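You operate a simulated robot arm through the tools that you are given. There is no shell and no other tool. Be economical: measure what you need, move in short steps, check, and stop when the job is done.

Carry out the task below with a simulated robot arm. There is one attempt and no reset: what you move stays moved.

Task
Press the bent steel ring true, then prove it in the ring gauge.
Fine: stroke till the display reads 0.0 and no more, fingers out of the die; the ring stays down in the gauge.

The check looks at the end state, three seconds after you hand in, the way a careful person would. Anything else that was tipped, shoved, dropped, spilled or broken makes it a failure.

Robot
A 6-joint arm with a four-finger gripper on a trunk, on a base that drives. Base frame: it is fixed to the floor where the robot stands at the start and does not move with it; the origin is under the middle of the robot, x ahead of it, y to its left, z up; the surface under the hand at the start is at about z = 850. Readings come in mm, degrees, newtons and seconds.
With the tool pointing down near the work surface it reaches from about 180 to 660 mm from the robot's upright axis, wherever it stands. Its first joint turns from -166.0 to 166.0 degrees. Places, roughly: bore of the ring gauge [700, 100, 900]; former on the press slide [500, -100, 900]; ovality display [600, -100, 1100]; press slide [500, -100, 900]; ring press lever [600, -200, 1100]; steel ring (10x10x3 cm) [900, 200, 900]. Payload 3.43 kg.
The TCP is the grasp point between the finger pads, 30 mm short of the fingertips. In the tool frame z runs along the fingers and y along their closing line. Largest opening 120 mm; the body of the gripper starts 85 mm behind the TCP.
Orientation is told as [roll, pitch, yaw] about the base's x, y, z axes, in that order, counted from this pose: with the fingers straight down and closing along the base's y, the tool's x points along the base's -x, its y along +y and its z along -z.

Tools
- The arm moves only by the tool play_rows. Its arguments are lists of equal length, an entry for each row: "hand": the finger opening in mm, from 0 to 120; "dp": the shift along the base's x, y, z in mm, a list of three; "rot": the turn, a rotation vector about the base's x, y, z in degrees, a list of three. In form: {"hand": [hand, ...], "dp": [[dx, dy, dz], ...], "rot": [[ax, ay, az], ...]}. A call has 1 to 8 rows; each row is the pose to reach, as a shift and turn from the pose commanded when the call began. Each row takes 0.2 s and may step no farther than 50 mm and 8.6 degrees from the row before; otherwise, or with a gripper value out of range, the whole call is refused. Where a pose cannot be reached the arm comes as near as it can. A force on the tool above 40 N (or 10 N above the force at the start of the call, whichever is more), or a blocked arm, ends the call early, and 0.2 s more pass. Each finger halts on what it meets, pressing with about 28 N; the grip force reading is that of the motor and also rises with nothing between the fingers. The clock runs only during rows and for 0.2 s after the last one: add rows that repeat a pose to give the fingers time. The reply holds the time, the measured pose of the TCP, the force on the tool along the base axes, the opening and the grip force, in the units named above and with some noise, with the torque about the TCP (base axes, N m) and any sound that the robot's microphone picked up.
- Cameras (640 x 400 px; columns grow to the right, rows downward): "scene" is now at [63.4, 103.5, 1801.2]; the picture's right is [-0.44, -0.90, 0.00], its down [-0.65, 0.32, -0.69] and it looks along [0.62, -0.30, -0.73] (base axes); focal length 252 px, centre (320, 200). "wrist" rides on the gripper at [71, -17, -120] in the tool frame; the picture's right is [0.23, 0.97, 0.00], its down [-0.81, 0.19, -0.55] and it looks along [-0.54, 0.13, 0.83] (tool axes); focal length 275 px, centre (320, 200). There is no depth. A picture from a camera that has moved, and an enlarged one, comes with that camera's place and axes in the base frame and with its lens. The place of the scene camera against the robot may be out by one fixed shift of up to 25 mm in any direction.
- grab_frame(camera): a new picture of that camera. It takes no simulated time.
- raise_lower(by): slides the trunk up (or, below 0, down) by that many mm; the arm and the scene camera ride with it, the base frame stays. It gives what a move gives, with no picture.
- drive_base(legs): drives the robot by 1 to 6 legs, each [ahead, left, turn to the left] in mm, mm and degrees, along the robot's own axes; the way and the turn of a leg run together, so that a leg with both is an arc; at most 1500 mm and 180 degrees a leg. The arm and the cameras ride along, it lands a little off, and it stops where it bumps. It gives what a move gives.
- head_to(pan, tilt): turns the head with the scene camera to pan (to the left, within 120 degrees either way) and tilt (down, from -29 to 69), counted from straight ahead of the robot. It gives what a move gives.
- enlarge(camera, box): a new picture of the part [left, top, right, bottom] of that camera's present view, enlarged. It takes no simulated time.
- sign_off(): hands the job in; it is judged then, once.

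Work in short steps. Places have to be worked out from the pictures, the camera data and where the tool is seen: move nearer, look again, correct. Check each grasp and each placing, and mend what went wrong. You have 120 turns and 90 pictures in all, those below and enlarged ones among them. Open the gripper and draw the arm clear of the work before you hand the job in, unless the task says otherwise.

The tools are called after "Emit:" by a JSON object that holds its "name" and its "arguments". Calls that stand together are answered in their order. play_rows: Moves the arm, as the interface text tells. Its arguments: {"type":"object","properties":{"hand":{"type":"array"},"dp":{"type":"array"},"rot":{"type":"array"}},"required":["hand","dp","rot"]} The other tools are called the same way: raise_lower (by) slides the trunk up or down; drive_base (legs) drives the base; head_to (pan, tilt) turns the head that bears the scene camera; grab_frame (camera) takes a picture; enlarge (camera, box) takes an enlarged picture of a part of a camera's view; sign_off () hands the job in.

At the start:

```text
t: 0.0
tcp_pos: [377.9, -155.1, 1420.9]
orientation: [0.0, 0.0, 0.0]
wrist_force: [-0.4, -0.2, 0.1]
ft_torque: [-0.03, 0.01, 0.0]
grip_width: 119.9
grip_force: 0.0
trunk travel left (down, up): [-300.0, 140.0]
robot x, y, heading: [-2.1, 1.8, -0.0]
head pan, tilt: [-26.1, 46.8]
```

scene: 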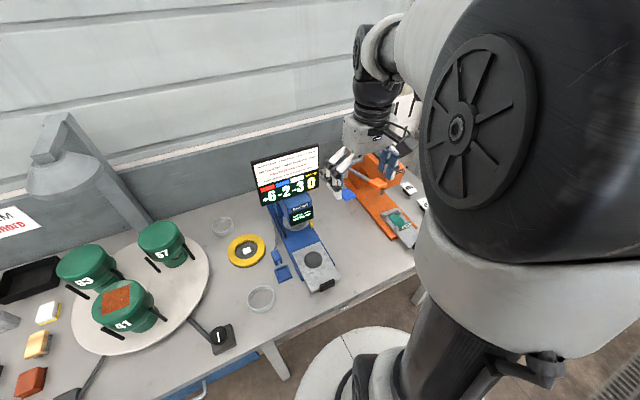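
wrist: 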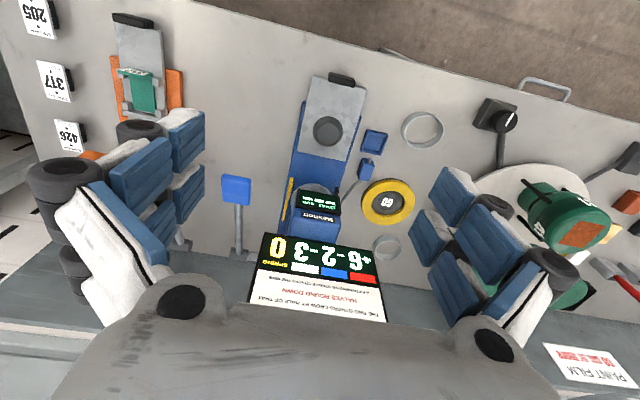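

The scene shows a press (blue) with a slide and former, a yellow gauge, two thin rings and a display with writing. I enlarge to read them.

Emit:
{"name": "enlarge", "arguments": {"camera": "scene", "box": [200, 140, 360, 240]}}

Emit:
{"name": "enlarge", "arguments": {"camera": "scene", "box": [200, 200, 360, 320]}}

Emit:
{"name": "enlarge", "arguments": {"camera": "wrist", "box": [200, 60, 460, 320]}}

```text
4.00 times, centred on (280, 190) of scene
camera zoom: at [63.4, 103.5, 1801.2], right [-0.44, -0.9, 0.0], down [-0.65, 0.32, -0.69], along [0.62, -0.3, -0.73], focal length 1006 px, centre (480, 240)
```

zoom: 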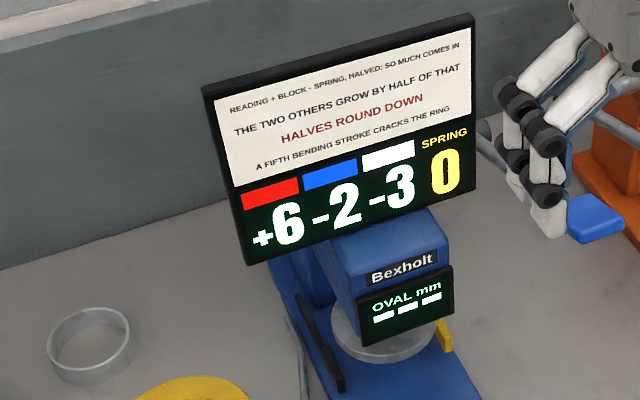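

```text
3.33 times, centred on (280, 260) of scene
camera zoom: at [63.4, 103.5, 1801.2], right [-0.44, -0.9, 0.0], down [-0.65, 0.32, -0.69], along [0.62, -0.3, -0.73], focal length 839 px, centre (453, 0)
```

zoom: 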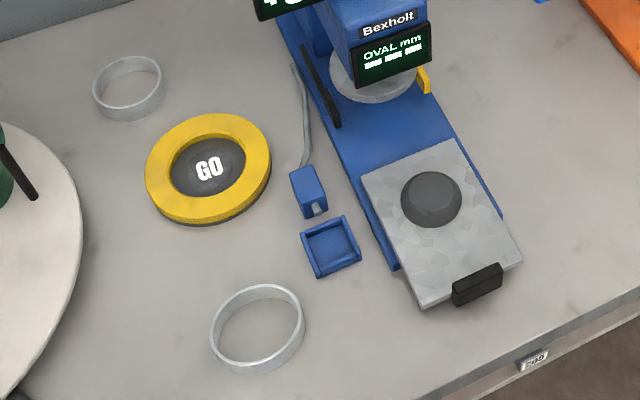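

```text
1.54 times, centred on (330, 190) of wrist
camera zoom: at [306.3, -171.8, 1542.0], right [-0.23, 0.97, 0.0], down [0.81, 0.19, 0.55], along [0.54, 0.13, -0.83], focal length 424 px, centre (305, 215)
```

zoom: 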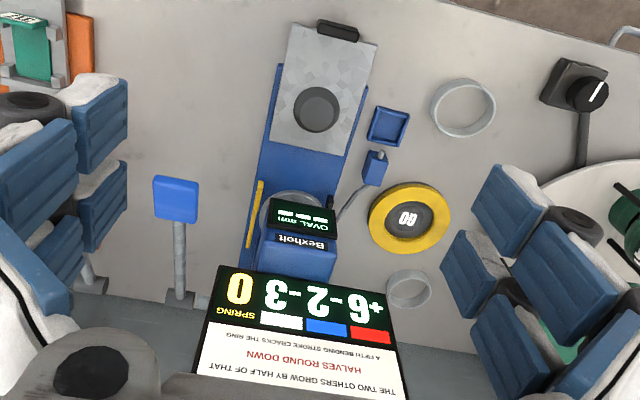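

The far thin ring appears to be at about (910, 200), gauge (720,133), former (542,-101), a second ring at (508,132). I look down at the bench edge and the robot's base for clearance before driving.

Emit:
{"name": "head_to", "arguments": {"pan": 15, "tilt": 60}}

Emit:
{"name": "grab_frame", "arguments": {"camera": "scene"}}

```text
t: 1.1
tcp_pos: [377.9, -155.0, 1421.4]
orientation: [0.0, 0.1, 0.0]
wrist_force: [0.3, 0.0, 1.0]
ft_torque: [0.02, -0.02, -0.01]
grip_width: 119.8
grip_force: 0.0
trunk travel left (down, up): [-300.0, 140.0]
robot x, y, heading: [-0.4, 2.3, -0.4]
head pan, tilt: [15.0, 60.0]
```

```text
84 pictures are left
camera scene: at [56.1, 155.7, 1784.2], right [0.26, -0.97, 0.0], down [-0.84, -0.22, -0.5], along [0.48, 0.13, -0.87], focal length 252 px, centre (320, 200)
```

scene: 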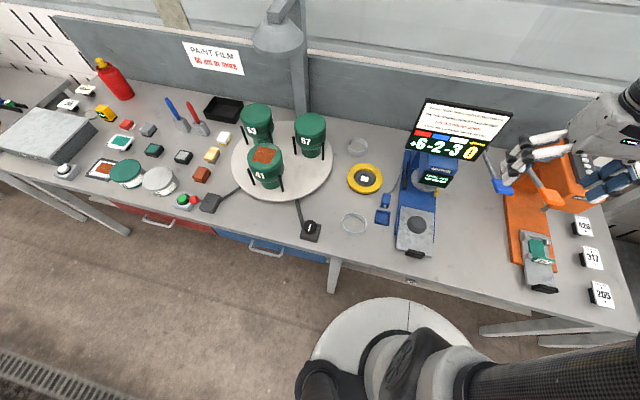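

There is free floor; the arm is at z=1420, well above everything near it. I drive ahead 150 mm.

Emit:
{"name": "drive_base", "arguments": {"legs": [[150, 0, 0]]}}

Emit:
{"name": "grab_frame", "arguments": {"camera": "wrist"}}

Emit:
{"name": "grab_frame", "arguments": {"camera": "scene"}}

```text
t: 2.5
tcp_pos: [529.9, -153.6, 1420.4]
orientation: [0.0, 0.0, 0.1]
wrist_force: [0.2, 0.2, -0.4]
ft_torque: [-0.03, 0.08, 0.01]
grip_width: 119.8
grip_force: 0.1
trunk travel left (down, up): [-300.0, 140.0]
robot x, y, heading: [151.0, -0.8, 0.2]
head pan, tilt: [15.0, 60.0]
```

```text
83 pictures are left
camera wrist: at [458.4, -171.2, 1541.7], right [-0.23, 0.97, 0.0], down [0.81, 0.19, 0.55], along [0.54, 0.13, -0.83], focal length 275 px, centre (320, 200)
```

wrist: 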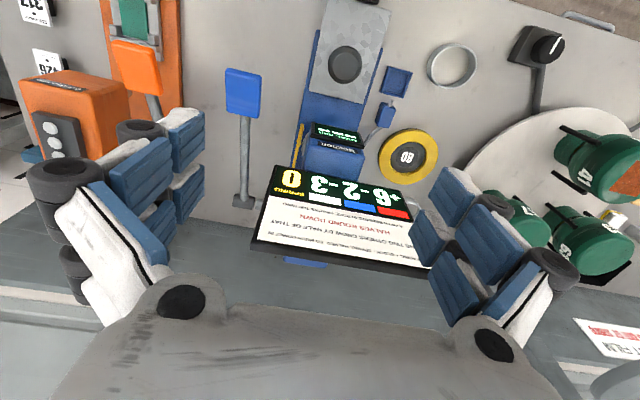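

```text
82 pictures are left
camera scene: at [208.0, 156.1, 1784.2], right [0.26, -0.97, 0.0], down [-0.84, -0.23, -0.5], along [0.48, 0.13, -0.87], focal length 252 px, centre (320, 200)
```

scene: 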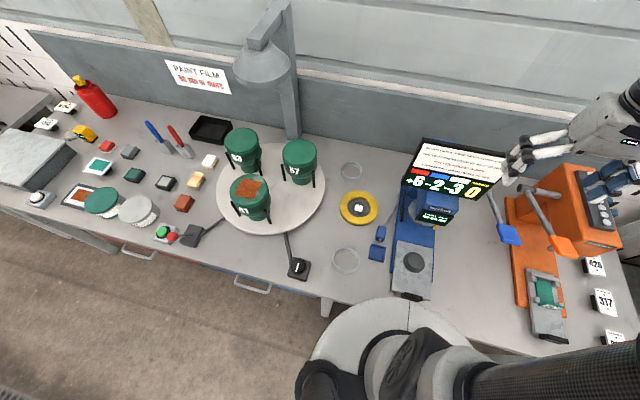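

I zoom in on both rings, the block and the press.

Emit:
{"name": "enlarge", "arguments": {"camera": "scene", "box": [320, 150, 400, 200]}}

Emit:
{"name": "enlarge", "arguments": {"camera": "scene", "box": [320, 220, 448, 300]}}

Emit:
{"name": "enlarge", "arguments": {"camera": "wrist", "box": [270, 0, 480, 180]}}

```text
8.00 times, centred on (360, 175) of scene
camera zoom: at [208.0, 156.1, 1784.2], right [0.26, -0.97, 0.0], down [-0.84, -0.23, -0.5], along [0.48, 0.13, -0.87], focal length 2013 px, centre (0, 400)
```

zoom: 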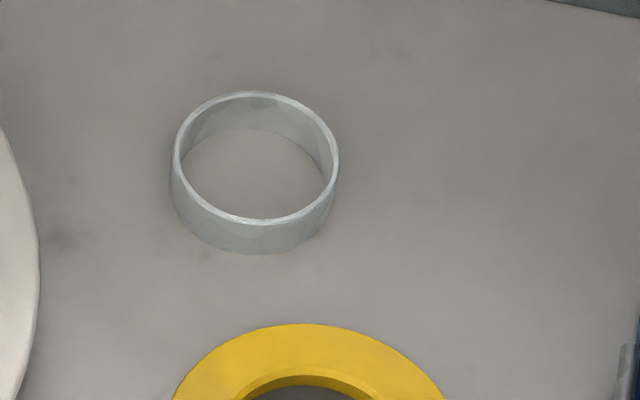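

```text
5.00 times, centred on (384, 260) of scene
camera zoom: at [208.0, 156.1, 1784.2], right [0.26, -0.97, 0.0], down [-0.84, -0.23, -0.5], along [0.48, 0.13, -0.87], focal length 1258 px, centre (0, -100)
```

zoom: 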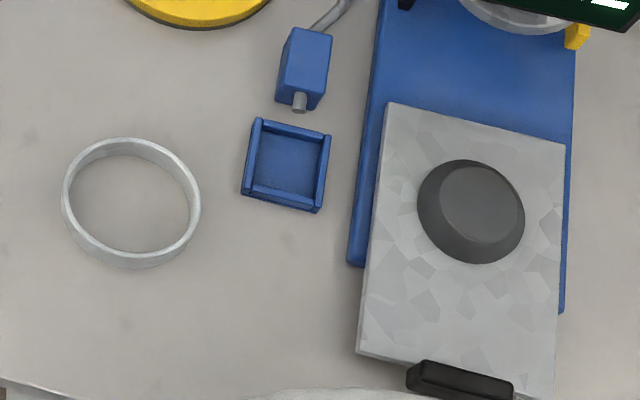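

```text
2.22 times, centred on (375, 90) of wrist
camera zoom: at [458.4, -171.2, 1541.7], right [-0.23, 0.97, 0.0], down [0.81, 0.19, 0.55], along [0.54, 0.13, -0.83], focal length 612 px, centre (198, 444)
```

zoom: 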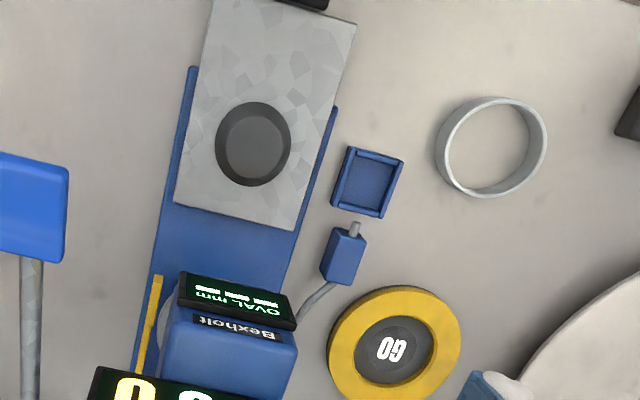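

The far ring (3 cm tall) matches the listed place. I bring the wrist camera lower, left of the press, to see the block, tray, press side and rings.

Emit:
{"name": "play_rows", "arguments": {"hand": [120, 120, 120, 120, 120, 120, 120, 120], "dp": [[-15, 40, 0], [-30, 80, 0], [-45, 120, 0], [-60, 155, 0], [-60, 155, -50], [-60, 155, -100], [-60, 155, -150], [-60, 155, -200]], "rot": [[0, 0, 0], [0, 0, 0], [0, 0, 0], [0, 0, 0], [0, 0, 0], [0, 0, 0], [0, 0, 0], [0, 0, 0]]}}

Emit:
{"name": "play_rows", "arguments": {"hand": [120, 120, 120, 120], "dp": [[0, 0, -50], [0, 0, -100], [0, 0, -150], [0, 0, -200]], "rot": [[0, 0, 0], [0, 0, 0], [0, 0, 0], [0, 0, 0]]}}

Emit:
{"name": "grab_frame", "arguments": {"camera": "wrist"}}

```text
t: 4.3
tcp_pos: [470.4, 0.2, 1216.8]
orientation: [0.0, 0.0, 0.1]
wrist_force: [0.3, -0.7, -0.2]
ft_torque: [0.02, 0.03, 0.0]
grip_width: 119.7
grip_force: 0.1
trunk travel left (down, up): [-300.0, 140.0]
robot x, y, heading: [149.6, -1.1, -0.0]
head pan, tilt: [15.0, 60.0]
```

```text
t: 5.3
tcp_pos: [469.6, -0.9, 1020.1]
orientation: [0.0, 0.0, 0.0]
wrist_force: [-0.5, -0.6, 0.1]
ft_torque: [0.02, 0.06, 0.0]
grip_width: 119.7
grip_force: 0.0
trunk travel left (down, up): [-300.0, 140.0]
robot x, y, heading: [152.8, 3.0, 0.2]
head pan, tilt: [15.0, 60.0]
```

```text
78 pictures are left
camera wrist: at [397.2, -17.7, 1140.5], right [-0.23, 0.97, 0.0], down [0.81, 0.19, 0.55], along [0.54, 0.13, -0.83], focal length 275 px, centre (320, 200)
```

wrist: 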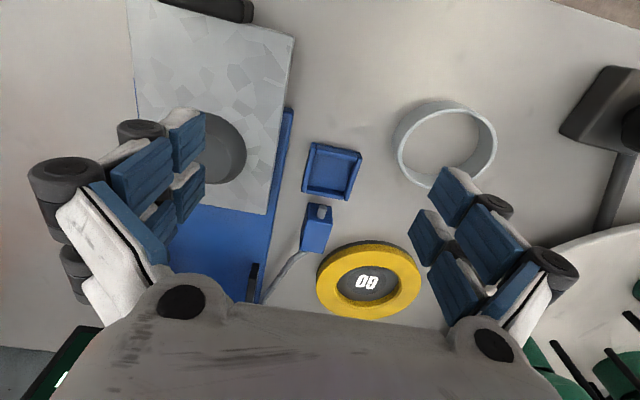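

Zooming on the near ring and block from here, to compare the rings' shapes and look for colour marks.

Emit:
{"name": "enlarge", "arguments": {"camera": "wrist", "box": [370, 80, 530, 200]}}

Emit:
{"name": "enlarge", "arguments": {"camera": "wrist", "box": [220, 130, 420, 330]}}

```text
3.33 times, centred on (450, 140) of wrist
camera zoom: at [397.2, -17.7, 1140.5], right [-0.23, 0.97, 0.0], down [0.81, 0.19, 0.55], along [0.54, 0.13, -0.83], focal length 918 px, centre (-113, 400)
```

zoom: 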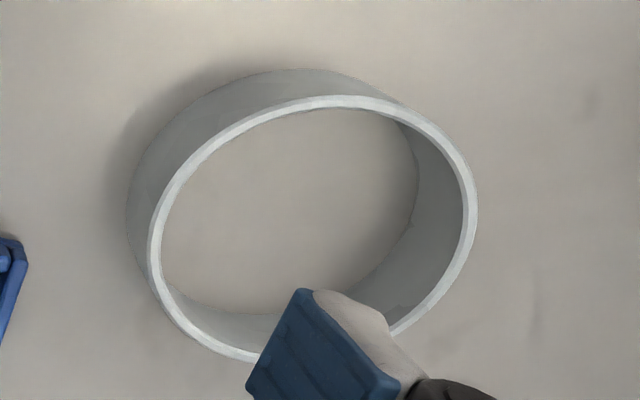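

```text
2.00 times, centred on (320, 230) of wrist
camera zoom: at [397.2, -17.7, 1140.5], right [-0.23, 0.97, 0.0], down [0.81, 0.19, 0.55], along [0.54, 0.13, -0.83], focal length 551 px, centre (320, 140)
```

zoom: 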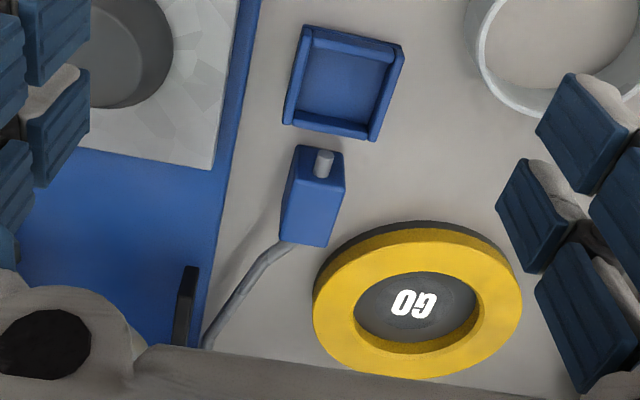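

Both rings look similar; I need a close look at the far one. I raise the arm to 1370 and then drive a further 110 mm ahead.

Emit:
{"name": "play_rows", "arguments": {"hand": [120, 120, 120, 120, 120, 120, 120], "dp": [[0, 20, 50], [0, 40, 100], [0, 60, 150], [0, 80, 200], [0, 100, 250], [0, 100, 300], [0, 100, 350]], "rot": [[0, 0, 0], [0, 0, 0], [0, 0, 0], [0, 0, 0], [0, 0, 0], [0, 0, 0], [0, 0, 0]]}}

Emit:
{"name": "drive_base", "arguments": {"legs": [[110, 0, 0]]}}

Emit:
{"name": "grab_frame", "arguments": {"camera": "scene"}}

```text
refused: row 1 steps farther than a row can; nothing moved
```

```text
t: 6.5
tcp_pos: [534.9, -0.5, 1020.7]
orientation: [0.0, 0.1, 0.3]
wrist_force: [-0.2, 0.8, 0.3]
ft_torque: [0.01, -0.02, -0.02]
grip_width: 120.0
grip_force: 0.0
trunk travel left (down, up): [-300.0, 140.0]
robot x, y, heading: [219.4, -1.6, 0.3]
head pan, tilt: [15.0, 60.0]
stopped in leg 1: the robot was blocked; the commanded pose is now the measured one
```

```text
75 pictures are left
camera scene: at [273.4, 154.5, 1784.3], right [0.26, -0.96, 0.0], down [-0.83, -0.23, -0.5], along [0.48, 0.13, -0.87], focal length 252 px, centre (320, 200)
```

scene: 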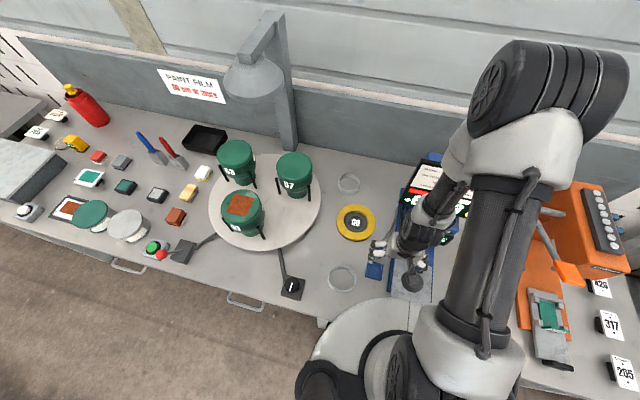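

Mistake in row length meant the arm wasn't raised; the base stopped at x=219 with no force on the wrist. I check what's near the gripper.

Emit:
{"name": "grab_frame", "arguments": {"camera": "wrist"}}

Emit:
{"name": "enlarge", "arguments": {"camera": "scene", "box": [330, 140, 490, 300]}}

```text
74 pictures are left
camera wrist: at [463.9, -18.5, 1141.5], right [-0.24, 0.97, 0.0], down [0.81, 0.2, 0.55], along [0.54, 0.13, -0.83], focal length 275 px, centre (320, 200)
```

wrist: 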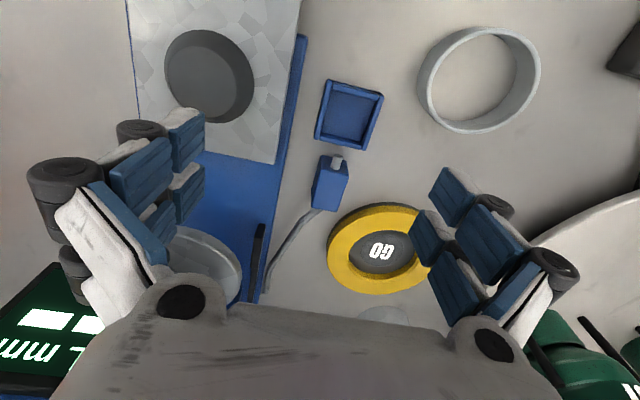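

```text
2.50 times, centred on (410, 220) of scene
camera zoom: at [273.4, 154.5, 1784.3], right [0.26, -0.96, 0.0], down [-0.83, -0.23, -0.5], along [0.48, 0.13, -0.87], focal length 629 px, centre (95, 150)
```

zoom: 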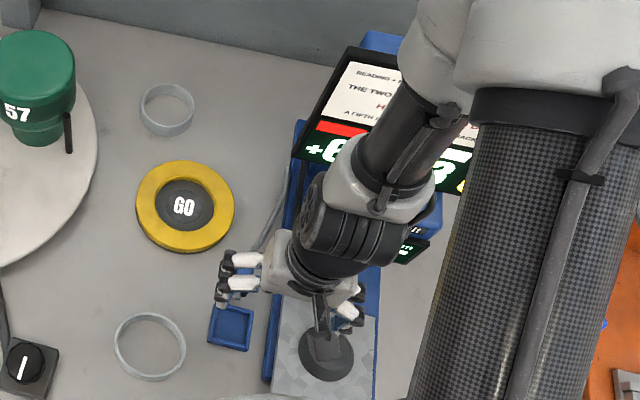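

The arm wrist is close to the display board. I back off 30 mm, raise the arm, then look.

Emit:
{"name": "drive_base", "arguments": {"legs": [[-30, 0, 0]]}}

Emit:
{"name": "play_rows", "arguments": {"hand": [120, 120, 120, 120, 120, 120, 120, 120], "dp": [[0, 20, 40], [0, 40, 80], [0, 60, 120], [0, 80, 160], [0, 100, 200], [0, 100, 250], [0, 100, 300], [0, 100, 350]], "rot": [[0, 0, 0], [0, 0, 0], [0, 0, 0], [0, 0, 0], [0, 0, 0], [0, 0, 0], [0, 0, 0], [0, 0, 0]]}}

Emit:
{"name": "drive_base", "arguments": {"legs": [[60, 0, 0]]}}

Emit:
{"name": "grab_frame", "arguments": {"camera": "scene"}}

```text
t: 7.3
tcp_pos: [505.7, -1.9, 1021.4]
orientation: [0.0, 0.1, 0.2]
wrist_force: [-0.9, 0.5, 1.3]
ft_torque: [0.03, -0.05, -0.02]
grip_width: 120.0
grip_force: 0.0
trunk travel left (down, up): [-300.0, 140.0]
robot x, y, heading: [192.4, 0.2, 0.2]
head pan, tilt: [15.0, 60.0]
```

```text
t: 9.2
tcp_pos: [506.9, 98.3, 1371.2]
orientation: [0.1, 0.1, 0.3]
wrist_force: [-0.1, 0.3, -0.3]
ft_torque: [-0.01, -0.05, -0.01]
grip_width: 120.0
grip_force: 0.1
trunk travel left (down, up): [-300.0, 140.0]
robot x, y, heading: [189.3, -3.6, 0.1]
head pan, tilt: [15.0, 60.0]
```

```text
t: 10.2
tcp_pos: [537.1, 97.1, 1370.5]
orientation: [-0.1, 0.1, 0.6]
wrist_force: [-1.6, -0.1, 0.7]
ft_torque: [0.02, -0.07, -0.03]
grip_width: 119.9
grip_force: 0.0
trunk travel left (down, up): [-300.0, 140.0]
robot x, y, heading: [220.7, -4.1, 0.6]
head pan, tilt: [15.0, 60.0]
stopped in leg 1: the robot was blocked; the commanded pose is now the measured one
```

```text
72 pictures are left
camera scene: at [271.4, 152.5, 1784.4], right [0.27, -0.96, 0.0], down [-0.83, -0.23, -0.5], along [0.48, 0.13, -0.86], focal length 252 px, centre (320, 200)
```

scene: 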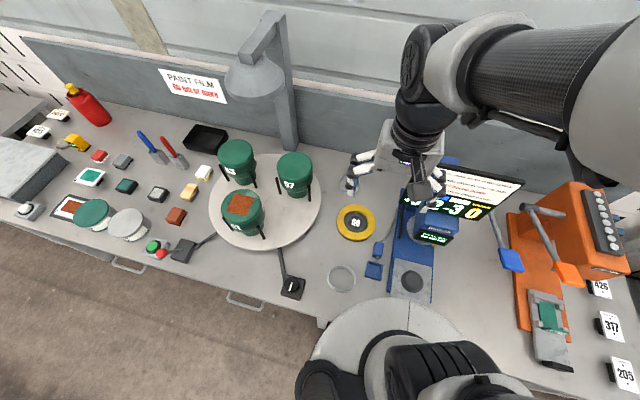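

Same limit with the arm clear, so it's the base against the bench: x≈220 is the limit. I back off, shift left 160 mm to be in line with the far ring, and go forward again slightly.

Emit:
{"name": "drive_base", "arguments": {"legs": [[-30, 0, 0], [0, 160, 0], [20, 0, 0]]}}

Emit:
{"name": "grab_frame", "arguments": {"camera": "wrist"}}

Emit:
{"name": "grab_frame", "arguments": {"camera": "scene"}}

```text
t: 11.7
tcp_pos: [500.7, 144.1, 1369.6]
orientation: [-0.1, 0.0, 0.3]
wrist_force: [0.0, 1.7, -0.5]
ft_torque: [-0.02, -0.04, 0.0]
grip_width: 119.8
grip_force: 0.0
trunk travel left (down, up): [-300.0, 140.0]
robot x, y, heading: [182.2, 42.7, 0.4]
head pan, tilt: [15.0, 60.0]
stopped in leg 2: the robot was blocked; the commanded pose is now the measured one
```

```text
71 pictures are left
camera wrist: at [428.6, 126.6, 1491.3], right [-0.24, 0.97, 0.0], down [0.81, 0.2, 0.55], along [0.54, 0.13, -0.83], focal length 275 px, centre (320, 200)
```

wrist: 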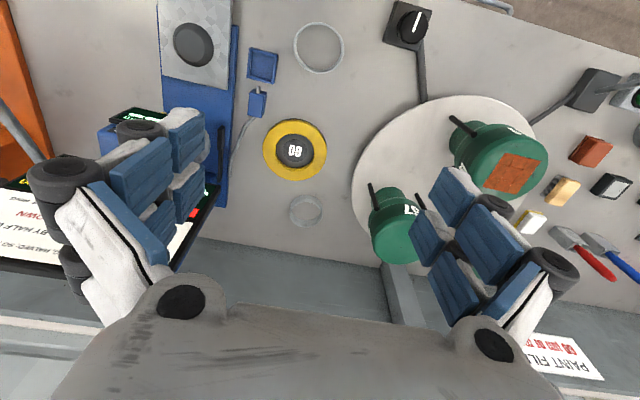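

```text
70 pictures are left
camera scene: at [235.8, 200.7, 1784.1], right [0.27, -0.96, 0.0], down [-0.83, -0.23, -0.5], along [0.48, 0.13, -0.87], focal length 252 px, centre (320, 200)
```

scene: 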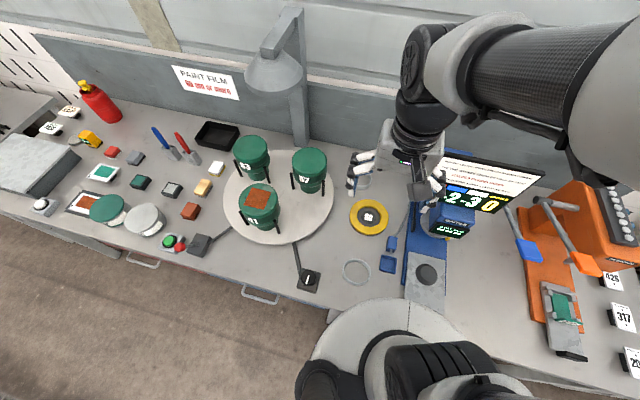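

Left is blocked at y≈43 (bench leg). From the wrist view the far ring is at about (872,191). I go ahead 35 mm and lower the trunk to gain reach.

Emit:
{"name": "drive_base", "arguments": {"legs": [[0, -5, 0], [36, 0, 0]]}}

Emit:
{"name": "raise_lower", "arguments": {"by": -150}}

```text
t: 12.8
tcp_pos: [506.9, 136.3, 1369.4]
orientation: [-0.1, 0.1, 0.6]
wrist_force: [0.0, -0.4, 0.3]
ft_torque: [-0.04, 0.0, 0.01]
grip_width: 120.2
grip_force: 0.0
trunk travel left (down, up): [-300.0, 140.0]
robot x, y, heading: [184.2, 35.3, 0.3]
head pan, tilt: [15.0, 60.0]
stopped in leg 2: the robot was blocked; the commanded pose is now the measured one
```

```text
t: 14.7
tcp_pos: [505.7, 137.3, 1255.8]
orientation: [0.0, 0.1, 0.6]
wrist_force: [-0.1, -0.6, -0.4]
ft_torque: [0.02, 0.0, -0.01]
grip_width: 120.0
grip_force: 0.1
trunk travel left (down, up): [-183.0, 257.0]
robot x, y, heading: [186.8, 34.9, 0.5]
head pan, tilt: [15.0, 60.0]
stopped: the arm was blocked; the commanded pose is now the measured one
```

The trunk stopped early, something is in contact. I look.

Emit:
{"name": "grab_frame", "arguments": {"camera": "scene"}}

Emit:
{"name": "grab_frame", "arguments": {"camera": "wrist"}}

```text
69 pictures are left
camera scene: at [241.5, 192.2, 1669.1], right [0.27, -0.96, 0.0], down [-0.83, -0.23, -0.5], along [0.48, 0.13, -0.87], focal length 252 px, centre (320, 200)
```

scene: 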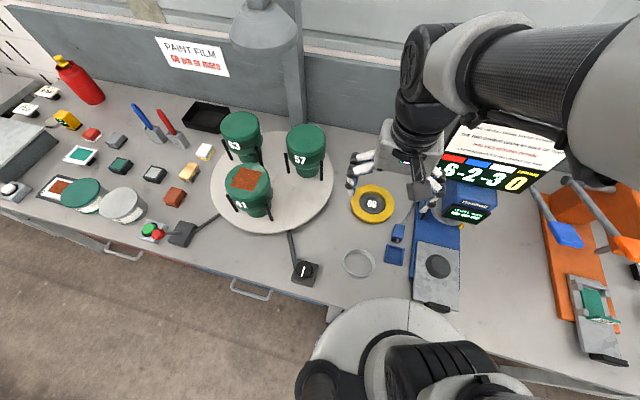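

```text
68 pictures are left
camera wrist: at [434.4, 119.4, 1375.9], right [-0.24, 0.97, 0.0], down [0.81, 0.2, 0.55], along [0.54, 0.13, -0.83], focal length 275 px, centre (320, 200)
```

wrist: 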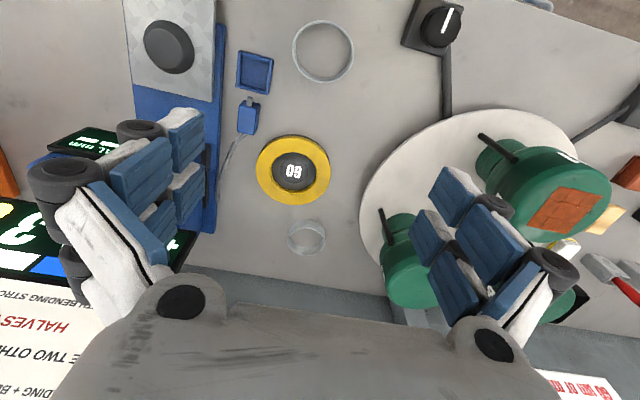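

The shoulder disc probably met the bench top. I raise the trunk back, back up, shift right and go forward, where the bench leg doesn't block.

Emit:
{"name": "raise_lower", "arguments": {"by": 110}}

Emit:
{"name": "drive_base", "arguments": {"legs": [[-20, 0, 0], [0, -55, 0], [45, 0, 0]]}}

Emit:
{"name": "head_to", "arguments": {"pan": 0, "tilt": 69}}

Emit:
{"name": "grab_frame", "arguments": {"camera": "scene"}}

```text
t: 16.2
tcp_pos: [507.0, 137.5, 1363.8]
orientation: [0.0, 0.1, 0.7]
wrist_force: [0.3, -0.3, -0.5]
ft_torque: [0.03, -0.02, -0.02]
grip_width: 120.4
grip_force: 0.1
trunk travel left (down, up): [-293.0, 147.0]
robot x, y, heading: [186.2, 34.4, 0.7]
head pan, tilt: [15.0, 60.0]
```

```text
t: 18.0
tcp_pos: [532.5, 80.1, 1364.1]
orientation: [-0.1, 0.2, 0.5]
wrist_force: [0.6, -0.1, 0.1]
ft_torque: [0.05, 0.05, -0.01]
grip_width: 119.7
grip_force: 0.0
trunk travel left (down, up): [-293.0, 147.0]
robot x, y, heading: [209.3, -19.6, 0.6]
head pan, tilt: [15.0, 60.0]
```

```text
t: 18.8
tcp_pos: [529.2, 82.5, 1363.5]
orientation: [0.1, 0.1, 0.4]
wrist_force: [-0.2, 0.2, 0.2]
ft_torque: [-0.02, 0.0, 0.04]
grip_width: 120.0
grip_force: 0.0
trunk travel left (down, up): [-293.0, 147.0]
robot x, y, heading: [214.6, -17.4, 0.7]
head pan, tilt: [0.0, 68.8]
```

```text
67 pictures are left
camera scene: at [257.3, 119.9, 1768.2], right [0.01, -1.0, 0.0], down [-0.93, -0.01, -0.36], along [0.36, 0.0, -0.93], focal length 252 px, centre (320, 200)
```

scene: 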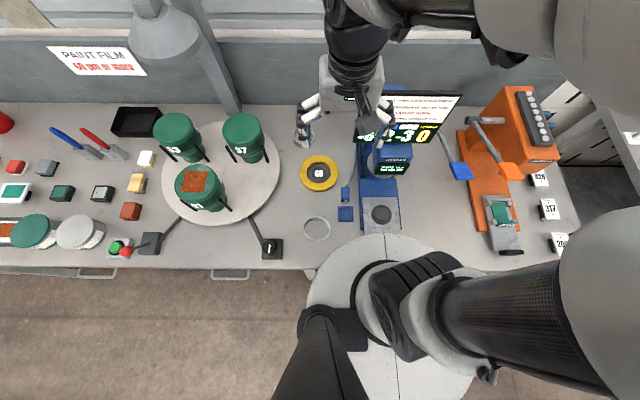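

I'll move to about x=270 for the pick-up (shifted slightly right for the leg), watching for blocks.

Emit:
{"name": "drive_base", "arguments": {"legs": [[0, -20, -0.7], [55, 0, 0]]}}

Emit:
{"name": "grab_frame", "arguments": {"camera": "wrist"}}

```text
t: 20.1
tcp_pos: [560.1, 59.2, 1363.5]
orientation: [0.1, 0.1, 0.0]
wrist_force: [0.4, -0.4, 1.3]
ft_torque: [0.02, -0.06, 0.0]
grip_width: 120.0
grip_force: 0.0
trunk travel left (down, up): [-293.0, 147.0]
robot x, y, heading: [238.6, -40.7, -0.3]
head pan, tilt: [0.0, 68.8]
stopped in leg 2: the robot was blocked; the commanded pose is now the measured one
```

```text
66 pictures are left
camera wrist: at [488.1, 41.1, 1483.9], right [-0.23, 0.97, 0.0], down [0.81, 0.19, 0.55], along [0.54, 0.13, -0.83], focal length 275 px, centre (320, 200)
```

wrist: 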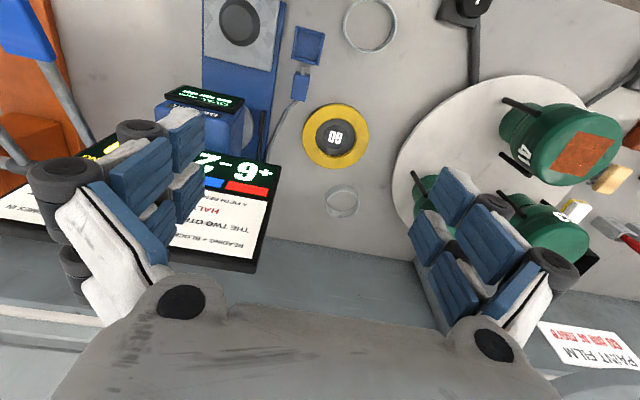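

Ring again computed at (870,192). I move over toward it at height, left of the display, then descend for a closer look.

Emit:
{"name": "play_rows", "arguments": {"hand": [120, 120, 120, 120, 120, 120, 120, 120], "dp": [[20, 40, 0], [45, 80, 0], [85, 100, 0], [130, 110, 0], [170, 120, 0], [170, 120, -50], [170, 120, -100], [170, 120, -150]], "rot": [[0, 0, 0], [0, 0, 0], [0, 0, 0], [0, 0, 0], [0, 0, 0], [0, 0, 0], [0, 0, 0], [0, 0, 0]]}}

Emit:
{"name": "play_rows", "arguments": {"hand": [120, 120], "dp": [[20, 0, -45], [20, 0, -90]], "rot": [[0, 0, 0], [0, 0, 0]]}}

Emit:
{"name": "grab_frame", "arguments": {"camera": "wrist"}}

Emit:
{"name": "grab_frame", "arguments": {"camera": "scene"}}

```text
t: 21.9
tcp_pos: [732.2, 178.5, 1212.6]
orientation: [-0.1, 0.1, -0.1]
wrist_force: [1.0, -0.7, -0.2]
ft_torque: [0.0, 0.01, -0.02]
grip_width: 119.7
grip_force: 0.1
trunk travel left (down, up): [-293.0, 147.0]
robot x, y, heading: [240.7, -42.1, -0.0]
head pan, tilt: [0.0, 68.8]
```

```text
t: 22.5
tcp_pos: [751.6, 179.5, 1124.7]
orientation: [0.0, 0.0, 0.0]
wrist_force: [0.1, -0.1, 1.0]
ft_torque: [0.0, -0.02, -0.02]
grip_width: 120.1
grip_force: 0.0
trunk travel left (down, up): [-293.0, 147.0]
robot x, y, heading: [235.1, -40.6, -0.1]
head pan, tilt: [0.0, 68.8]
```

```text
65 pictures are left
camera wrist: at [680.2, 162.8, 1244.9], right [-0.23, 0.97, 0.0], down [0.81, 0.19, 0.55], along [0.54, 0.13, -0.83], focal length 275 px, centre (320, 200)
```

wrist: 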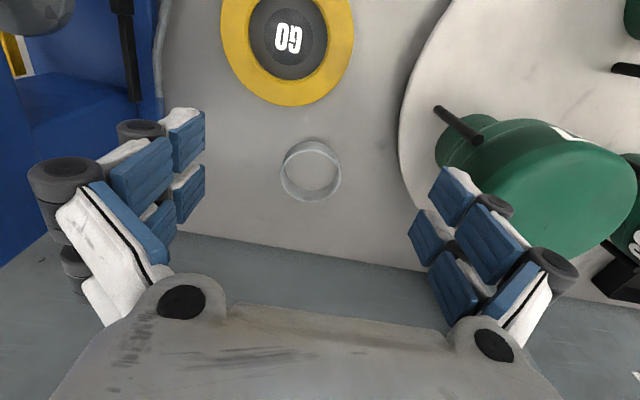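

```text
64 pictures are left
camera scene: at [286.7, 99.6, 1768.2], right [0.0, -1.0, 0.0], down [-0.93, 0.0, -0.36], along [0.36, 0.0, -0.93], focal length 252 px, centre (320, 200)
```

scene: 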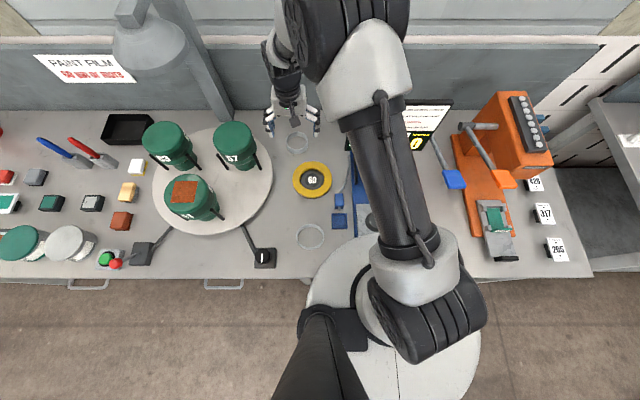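

Enlarging the far ring.

Emit:
{"name": "enlarge", "arguments": {"camera": "wrist", "box": [260, 130, 360, 210]}}

Emit:
{"name": "enlarge", "arguments": {"camera": "wrist", "box": [210, 0, 370, 110]}}

```text
5.00 times, centred on (310, 170) of wrist
camera zoom: at [680.2, 162.8, 1244.9], right [-0.23, 0.97, 0.0], down [0.81, 0.19, 0.55], along [0.54, 0.13, -0.83], focal length 1376 px, centre (370, 350)
```

zoom: 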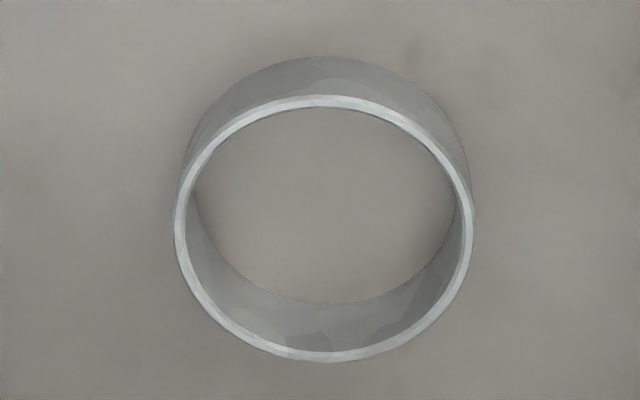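

```text
3.64 times, centred on (290, 55) of wrist
camera zoom: at [680.2, 162.8, 1244.9], right [-0.23, 0.97, 0.0], down [0.81, 0.19, 0.55], along [0.54, 0.13, -0.83], focal length 1001 px, centre (429, 727)
```

zoom: 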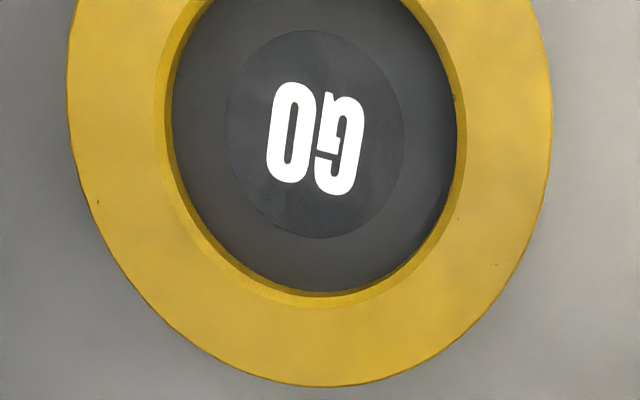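

The far ring measures round (~91 mm every way), while the near ring measured about 97 × 87 mm, i.e. bent by about +6. I must verify which ring is the bent one, so I retreat and look at the near ring closely.

Emit:
{"name": "play_rows", "arguments": {"hand": [120, 120, 120, 120, 120, 120, 120, 120], "dp": [[0, 0, 50], [0, 0, 100], [0, 0, 150], [0, 0, 200], [-45, 0, 215], [-95, 0, 215], [-145, 0, 215], [-195, 0, 215]], "rot": [[0, 0, 0], [0, 0, 0], [0, 0, 0], [0, 0, 0], [0, 0, 0], [0, 0, 0], [0, 0, 0], [0, 0, 0]]}}

Emit:
{"name": "drive_base", "arguments": {"legs": [[-90, 0, 0]]}}

Emit:
{"name": "play_rows", "arguments": {"hand": [120, 120, 120, 120, 120, 120, 120], "dp": [[0, -20, -45], [0, -40, -90], [0, -50, -135], [0, -50, -180], [0, -50, -225], [0, -50, -270], [0, -50, -310]], "rot": [[0, 0, 0], [0, 0, 0], [0, 0, 0], [0, 0, 0], [0, 0, 0], [0, 0, 0], [0, 0, 0]]}}

Emit:
{"name": "grab_frame", "arguments": {"camera": "wrist"}}

```text
t: 24.3
tcp_pos: [556.4, 175.1, 1324.5]
orientation: [-1.3, 1.9, -0.9]
wrist_force: [0.1, 0.6, 0.6]
ft_torque: [0.02, -0.03, 0.01]
grip_width: 119.8
grip_force: 0.0
trunk travel left (down, up): [-293.0, 147.0]
robot x, y, heading: [239.0, -38.2, -0.2]
head pan, tilt: [0.0, 68.8]
```

```text
t: 25.4
tcp_pos: [465.0, 176.8, 1329.5]
orientation: [-1.0, 1.2, -0.6]
wrist_force: [-0.8, 0.5, -0.3]
ft_torque: [0.01, -0.02, -0.02]
grip_width: 120.1
grip_force: 0.1
trunk travel left (down, up): [-293.0, 147.0]
robot x, y, heading: [145.4, -36.7, -0.2]
head pan, tilt: [0.0, 68.8]
```

```text
t: 27.0
tcp_pos: [468.8, 125.1, 1019.2]
orientation: [-0.8, 1.3, -0.7]
wrist_force: [0.5, -0.5, 0.1]
ft_torque: [-0.01, 0.02, 0.01]
grip_width: 119.8
grip_force: 0.0
trunk travel left (down, up): [-293.0, 147.0]
robot x, y, heading: [151.4, -38.7, -0.0]
head pan, tilt: [0.0, 68.8]
```

```text
61 pictures are left
camera wrist: at [400.1, 112.0, 1140.8], right [-0.22, 0.98, -0.01], down [0.83, 0.19, 0.53], along [0.52, 0.11, -0.85], focal length 275 px, centre (320, 200)
```

wrist: 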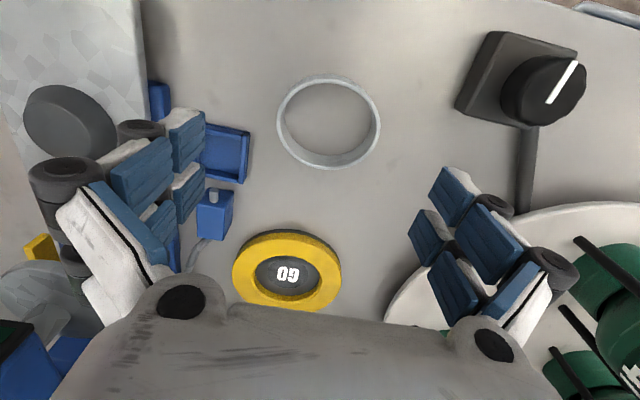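

Emit:
{"name": "enlarge", "arguments": {"camera": "wrist", "box": [264, 65, 392, 175]}}

```text
3.64 times, centred on (328, 120) of wrist
camera zoom: at [400.1, 112.0, 1140.8], right [-0.22, 0.98, -0.01], down [0.83, 0.19, 0.53], along [0.52, 0.11, -0.85], focal length 1001 px, centre (291, 491)
```

zoom: 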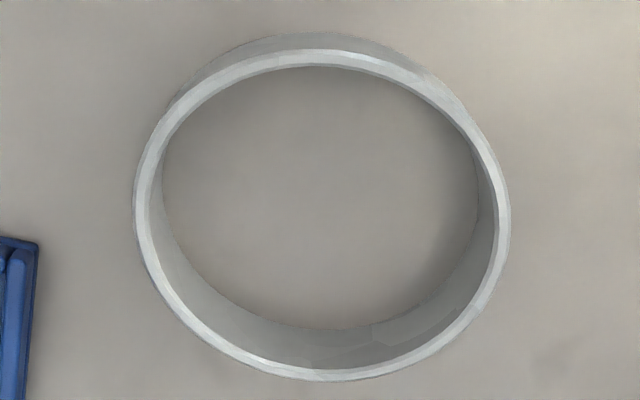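

The near ring measures 99 × 88 mm: it is the bent one (the +6/-2/-3 fits), the far one is round. Now I study the press itself through the scene camera.

Emit:
{"name": "head_to", "arguments": {"pan": -20, "tilt": 50}}

Emit:
{"name": "grab_frame", "arguments": {"camera": "scene"}}

```text
t: 27.9
tcp_pos: [468.4, 126.3, 1018.9]
orientation: [-0.9, 1.3, -0.7]
wrist_force: [0.3, 0.0, 0.2]
ft_torque: [-0.02, 0.0, 0.0]
grip_width: 120.4
grip_force: 0.1
trunk travel left (down, up): [-293.0, 147.0]
robot x, y, heading: [147.1, -38.2, 0.1]
head pan, tilt: [-20.0, 50.0]
```

```text
59 pictures are left
camera scene: at [213.7, 73.4, 1790.1], right [-0.34, -0.94, 0.0], down [-0.72, 0.26, -0.64], along [0.6, -0.22, -0.77], focal length 252 px, centre (320, 200)
```

scene: 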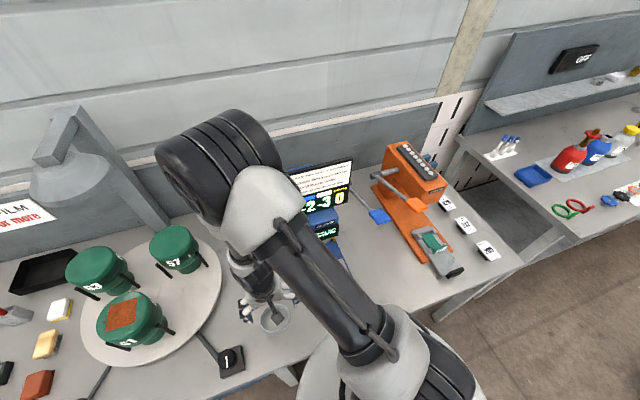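

The arm hides the press. First I look at the near ring's outer side with a tilted wrist: back off 60 mm and tilt the tool forward.

Emit:
{"name": "drive_base", "arguments": {"legs": [[-60, 0, 0]]}}

Emit:
{"name": "play_rows", "arguments": {"hand": [120, 120, 120, 120, 120, 120], "dp": [[0, 0, 20], [0, 5, 30], [0, 10, 40], [0, 15, 40], [0, 20, 40], [0, 20, 40]], "rot": [[0, -7.5, 0], [0, -15, 0], [0, -22.5, 0], [0, -30, 0], [0, -37.5, 0], [0, -45, 0]]}}

Emit:
{"name": "grab_frame", "arguments": {"camera": "wrist"}}

```text
t: 28.8
tcp_pos: [408.2, 127.0, 1020.0]
orientation: [-1.0, 1.2, -0.6]
wrist_force: [-0.2, -0.4, -0.7]
ft_torque: [-0.03, -0.06, 0.05]
grip_width: 120.1
grip_force: 0.0
trunk travel left (down, up): [-293.0, 147.0]
robot x, y, heading: [91.4, -36.2, 0.1]
head pan, tilt: [-20.0, 50.0]
```

```text
t: 30.2
tcp_pos: [428.0, 171.9, 1167.4]
orientation: [-2.2, -43.0, 0.1]
wrist_force: [-1.0, -2.2, 1.1]
ft_torque: [0.12, -0.07, 0.14]
grip_width: 119.8
grip_force: 0.0
out of reach, approached as far as the arm can: row 1, 2, 3, 4, 5, 6
trunk travel left (down, up): [-293.0, 147.0]
robot x, y, heading: [90.1, -38.0, -0.0]
head pan, tilt: [-20.0, 50.0]
```

```text
58 pictures are left
camera wrist: at [292.1, 158.3, 1207.3], right [-0.14, 0.97, -0.19], down [0.22, 0.21, 0.95], along [0.96, 0.09, -0.25], focal length 275 px, centre (320, 200)
```

wrist: 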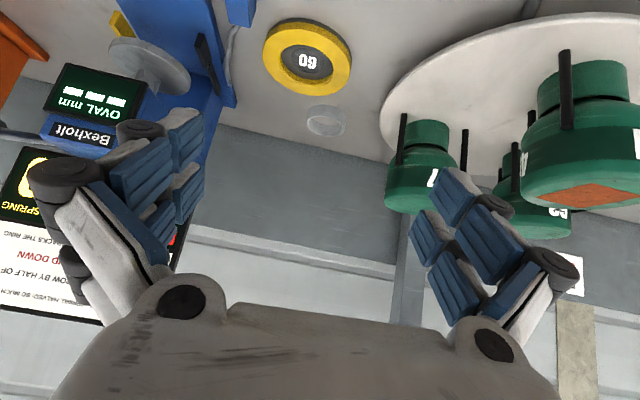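

The arm ended higher than asked, but this gives a view of the press. I zoom on it.

Emit:
{"name": "enlarge", "arguments": {"camera": "wrist", "box": [0, 0, 250, 160]}}

```text
2.50 times, centred on (125, 80) of wrist
camera zoom: at [292.1, 158.3, 1207.3], right [-0.14, 0.97, -0.19], down [0.22, 0.21, 0.95], along [0.96, 0.09, -0.25], focal length 688 px, centre (808, 500)
```

zoom: 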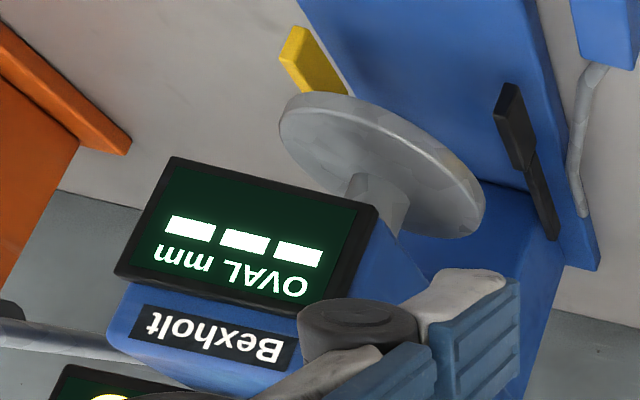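

I check the near ring's outside and the press via the scene camera now that the arm has moved.

Emit:
{"name": "grab_frame", "arguments": {"camera": "scene"}}

```text
56 pictures are left
camera scene: at [149.4, 68.5, 1790.8], right [-0.34, -0.94, 0.0], down [-0.72, 0.26, -0.64], along [0.61, -0.22, -0.76], focal length 252 px, centre (320, 200)
```

scene: 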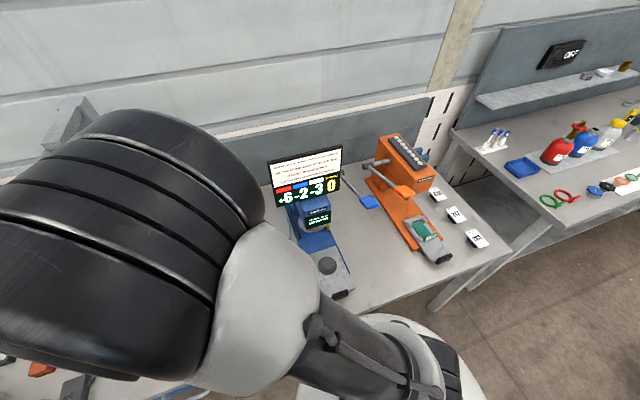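

Emit:
{"name": "enlarge", "arguments": {"camera": "scene", "box": [260, 140, 400, 300]}}

```text
2.50 times, centred on (330, 220) of scene
camera zoom: at [149.4, 68.5, 1790.8], right [-0.34, -0.94, 0.0], down [-0.72, 0.26, -0.64], along [0.61, -0.22, -0.76], focal length 629 px, centre (295, 150)
```

zoom: 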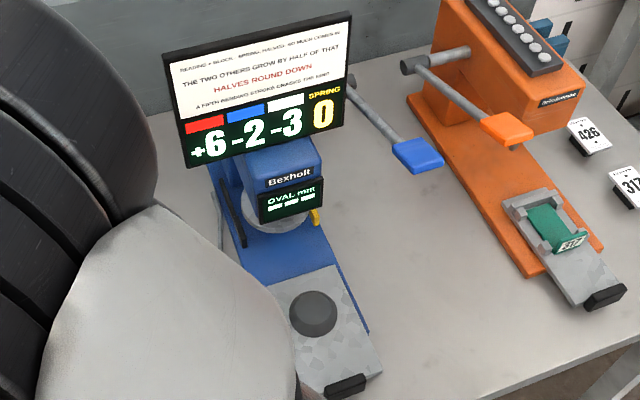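

I'll return the tool upright and bring the camera close over the block and tray.

Emit:
{"name": "play_rows", "arguments": {"hand": [120, 120, 120, 120, 120, 120], "dp": [[20, 0, 20], [40, 0, 20], [60, 0, 20], [70, -20, 20], [70, -40, 20], [70, -60, 20]], "rot": [[0, 7.5, 0], [0, 15, 0], [0, 22.5, 0], [0, 30, 0], [0, 37.5, 0], [0, 43.5, 0]]}}

Emit:
{"name": "drive_base", "arguments": {"legs": [[75, 0, 0]]}}

```text
t: 31.6
tcp_pos: [500.3, 114.3, 1184.8]
orientation: [-0.9, -0.1, -0.6]
wrist_force: [0.0, -0.1, -0.6]
ft_torque: [0.01, -0.02, -0.01]
grip_width: 120.1
grip_force: 0.0
out of reach, approached as far as the arm can: row 3, 4
trunk travel left (down, up): [-293.0, 147.0]
robot x, y, heading: [90.6, -35.9, -0.1]
head pan, tilt: [-20.0, 50.0]
```

```text
t: 32.7
tcp_pos: [574.7, 114.2, 1185.5]
orientation: [-0.9, -0.1, -0.7]
wrist_force: [0.1, -0.3, -0.5]
ft_torque: [0.02, 0.02, -0.01]
grip_width: 120.1
grip_force: 0.0
trunk travel left (down, up): [-293.0, 147.0]
robot x, y, heading: [163.1, -37.1, -0.2]
head pan, tilt: [-20.0, 50.0]
```

Descending left of the press, then shifting right over the tray.

Emit:
{"name": "play_rows", "arguments": {"hand": [120, 120, 120, 120, 120, 120, 120, 120], "dp": [[-20, 0, -40], [-40, 0, -80], [-50, 0, -125], [-50, 0, -170], [-50, -5, -210], [-50, -40, -230], [-50, -60, -235], [-50, -60, -235]], "rot": [[0, 0, 0], [0, 0, 0], [0, 0, 0], [0, 0, 0], [0, 0, 0], [0, 0, 0], [0.9, 0, 0.7], [0.9, 0, 0.7]]}}

Emit:
{"name": "grab_frame", "arguments": {"camera": "wrist"}}

```text
t: 34.5
tcp_pos: [527.5, 56.0, 960.2]
orientation: [-1.2, 0.7, -0.3]
wrist_force: [-0.9, 0.7, 0.7]
ft_torque: [-0.05, -0.02, 0.01]
grip_width: 120.0
grip_force: 0.1
out of reach, approached as far as the arm can: row 6, 7, 8
trunk travel left (down, up): [-293.0, 147.0]
robot x, y, heading: [167.1, -40.0, -0.2]
head pan, tilt: [-20.0, 50.0]
```

```text
54 pictures are left
camera wrist: at [456.8, 41.1, 1081.0], right [-0.23, 0.97, -0.02], down [0.82, 0.2, 0.54], along [0.53, 0.11, -0.84], focal length 275 px, centre (320, 200)
```

wrist: 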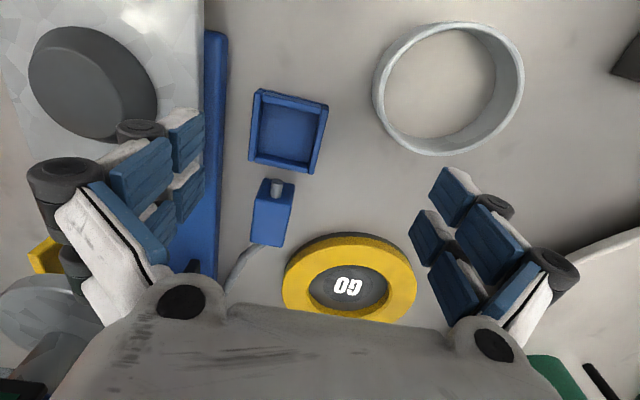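

Emit:
{"name": "enlarge", "arguments": {"camera": "wrist", "box": [200, 70, 360, 270]}}

Emit:
{"name": "enlarge", "arguments": {"camera": "wrist", "box": [350, 0, 550, 170]}}

```text
2.00 times, centred on (280, 170) of wrist
camera zoom: at [456.8, 41.1, 1081.0], right [-0.23, 0.97, -0.02], down [0.82, 0.2, 0.54], along [0.53, 0.11, -0.84], focal length 551 px, centre (400, 260)
```

zoom: 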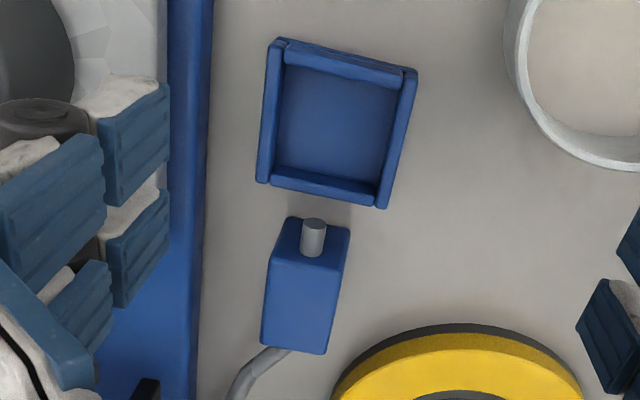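

```text
2.35 times, centred on (450, 85) of wrist
camera zoom: at [456.8, 41.1, 1081.0], right [-0.23, 0.97, -0.02], down [0.82, 0.2, 0.54], along [0.53, 0.11, -0.84], focal length 648 px, centre (14, 471)
```

zoom: 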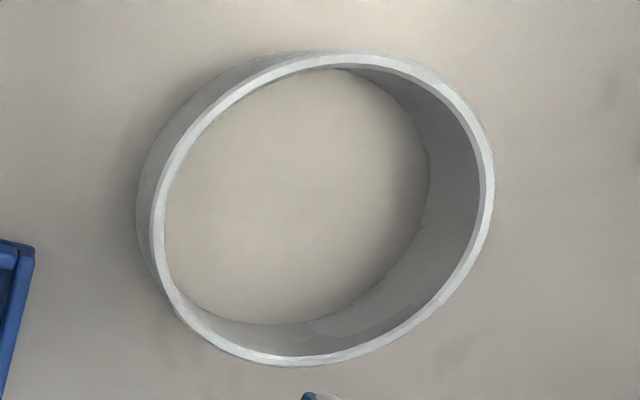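

The tethered blue thing and tray stay unexplained for now; the plan is to load the bent ring with its long axis across the press and read the display. I move above the near ring (≈477,134).

Emit:
{"name": "play_rows", "arguments": {"hand": [120, 120, 120, 120, 120], "dp": [[0, 20, 30], [-15, 45, 50], [-35, 65, 50], [-50, 79, 50], [-50, 79, 50]], "rot": [[0, 0, 0], [0, 0, 0], [1, 0, 5], [1, -0.5, 10], [1, -0.5, 15]]}}

Emit:
{"name": "grab_frame", "arguments": {"camera": "wrist"}}

```text
t: 35.7
tcp_pos: [479.1, 129.6, 1001.6]
orientation: [1.3, -0.2, 12.3]
wrist_force: [0.3, -0.3, -0.2]
ft_torque: [0.02, 0.06, -0.09]
grip_width: 120.3
grip_force: 0.0
out of reach, approached as far as the arm can: row 3, 4, 5
trunk travel left (down, up): [-293.0, 147.0]
robot x, y, heading: [161.6, -37.5, -0.2]
head pan, tilt: [-20.0, 50.0]
```

```text
51 pictures are left
camera wrist: at [413.1, 95.9, 1121.6], right [-0.43, 0.9, 0.02], down [0.75, 0.35, 0.56], along [0.5, 0.26, -0.83], focal length 275 px, centre (320, 200)
```

wrist: 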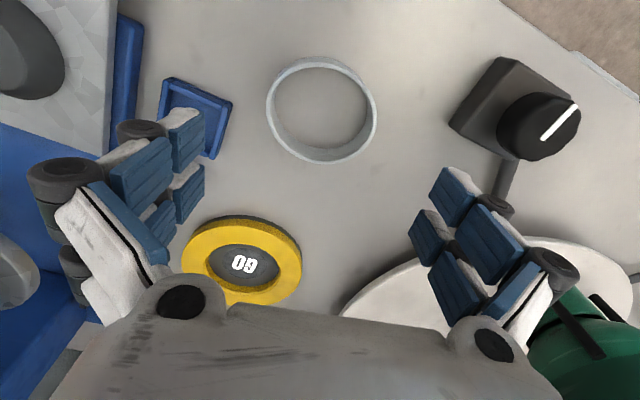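

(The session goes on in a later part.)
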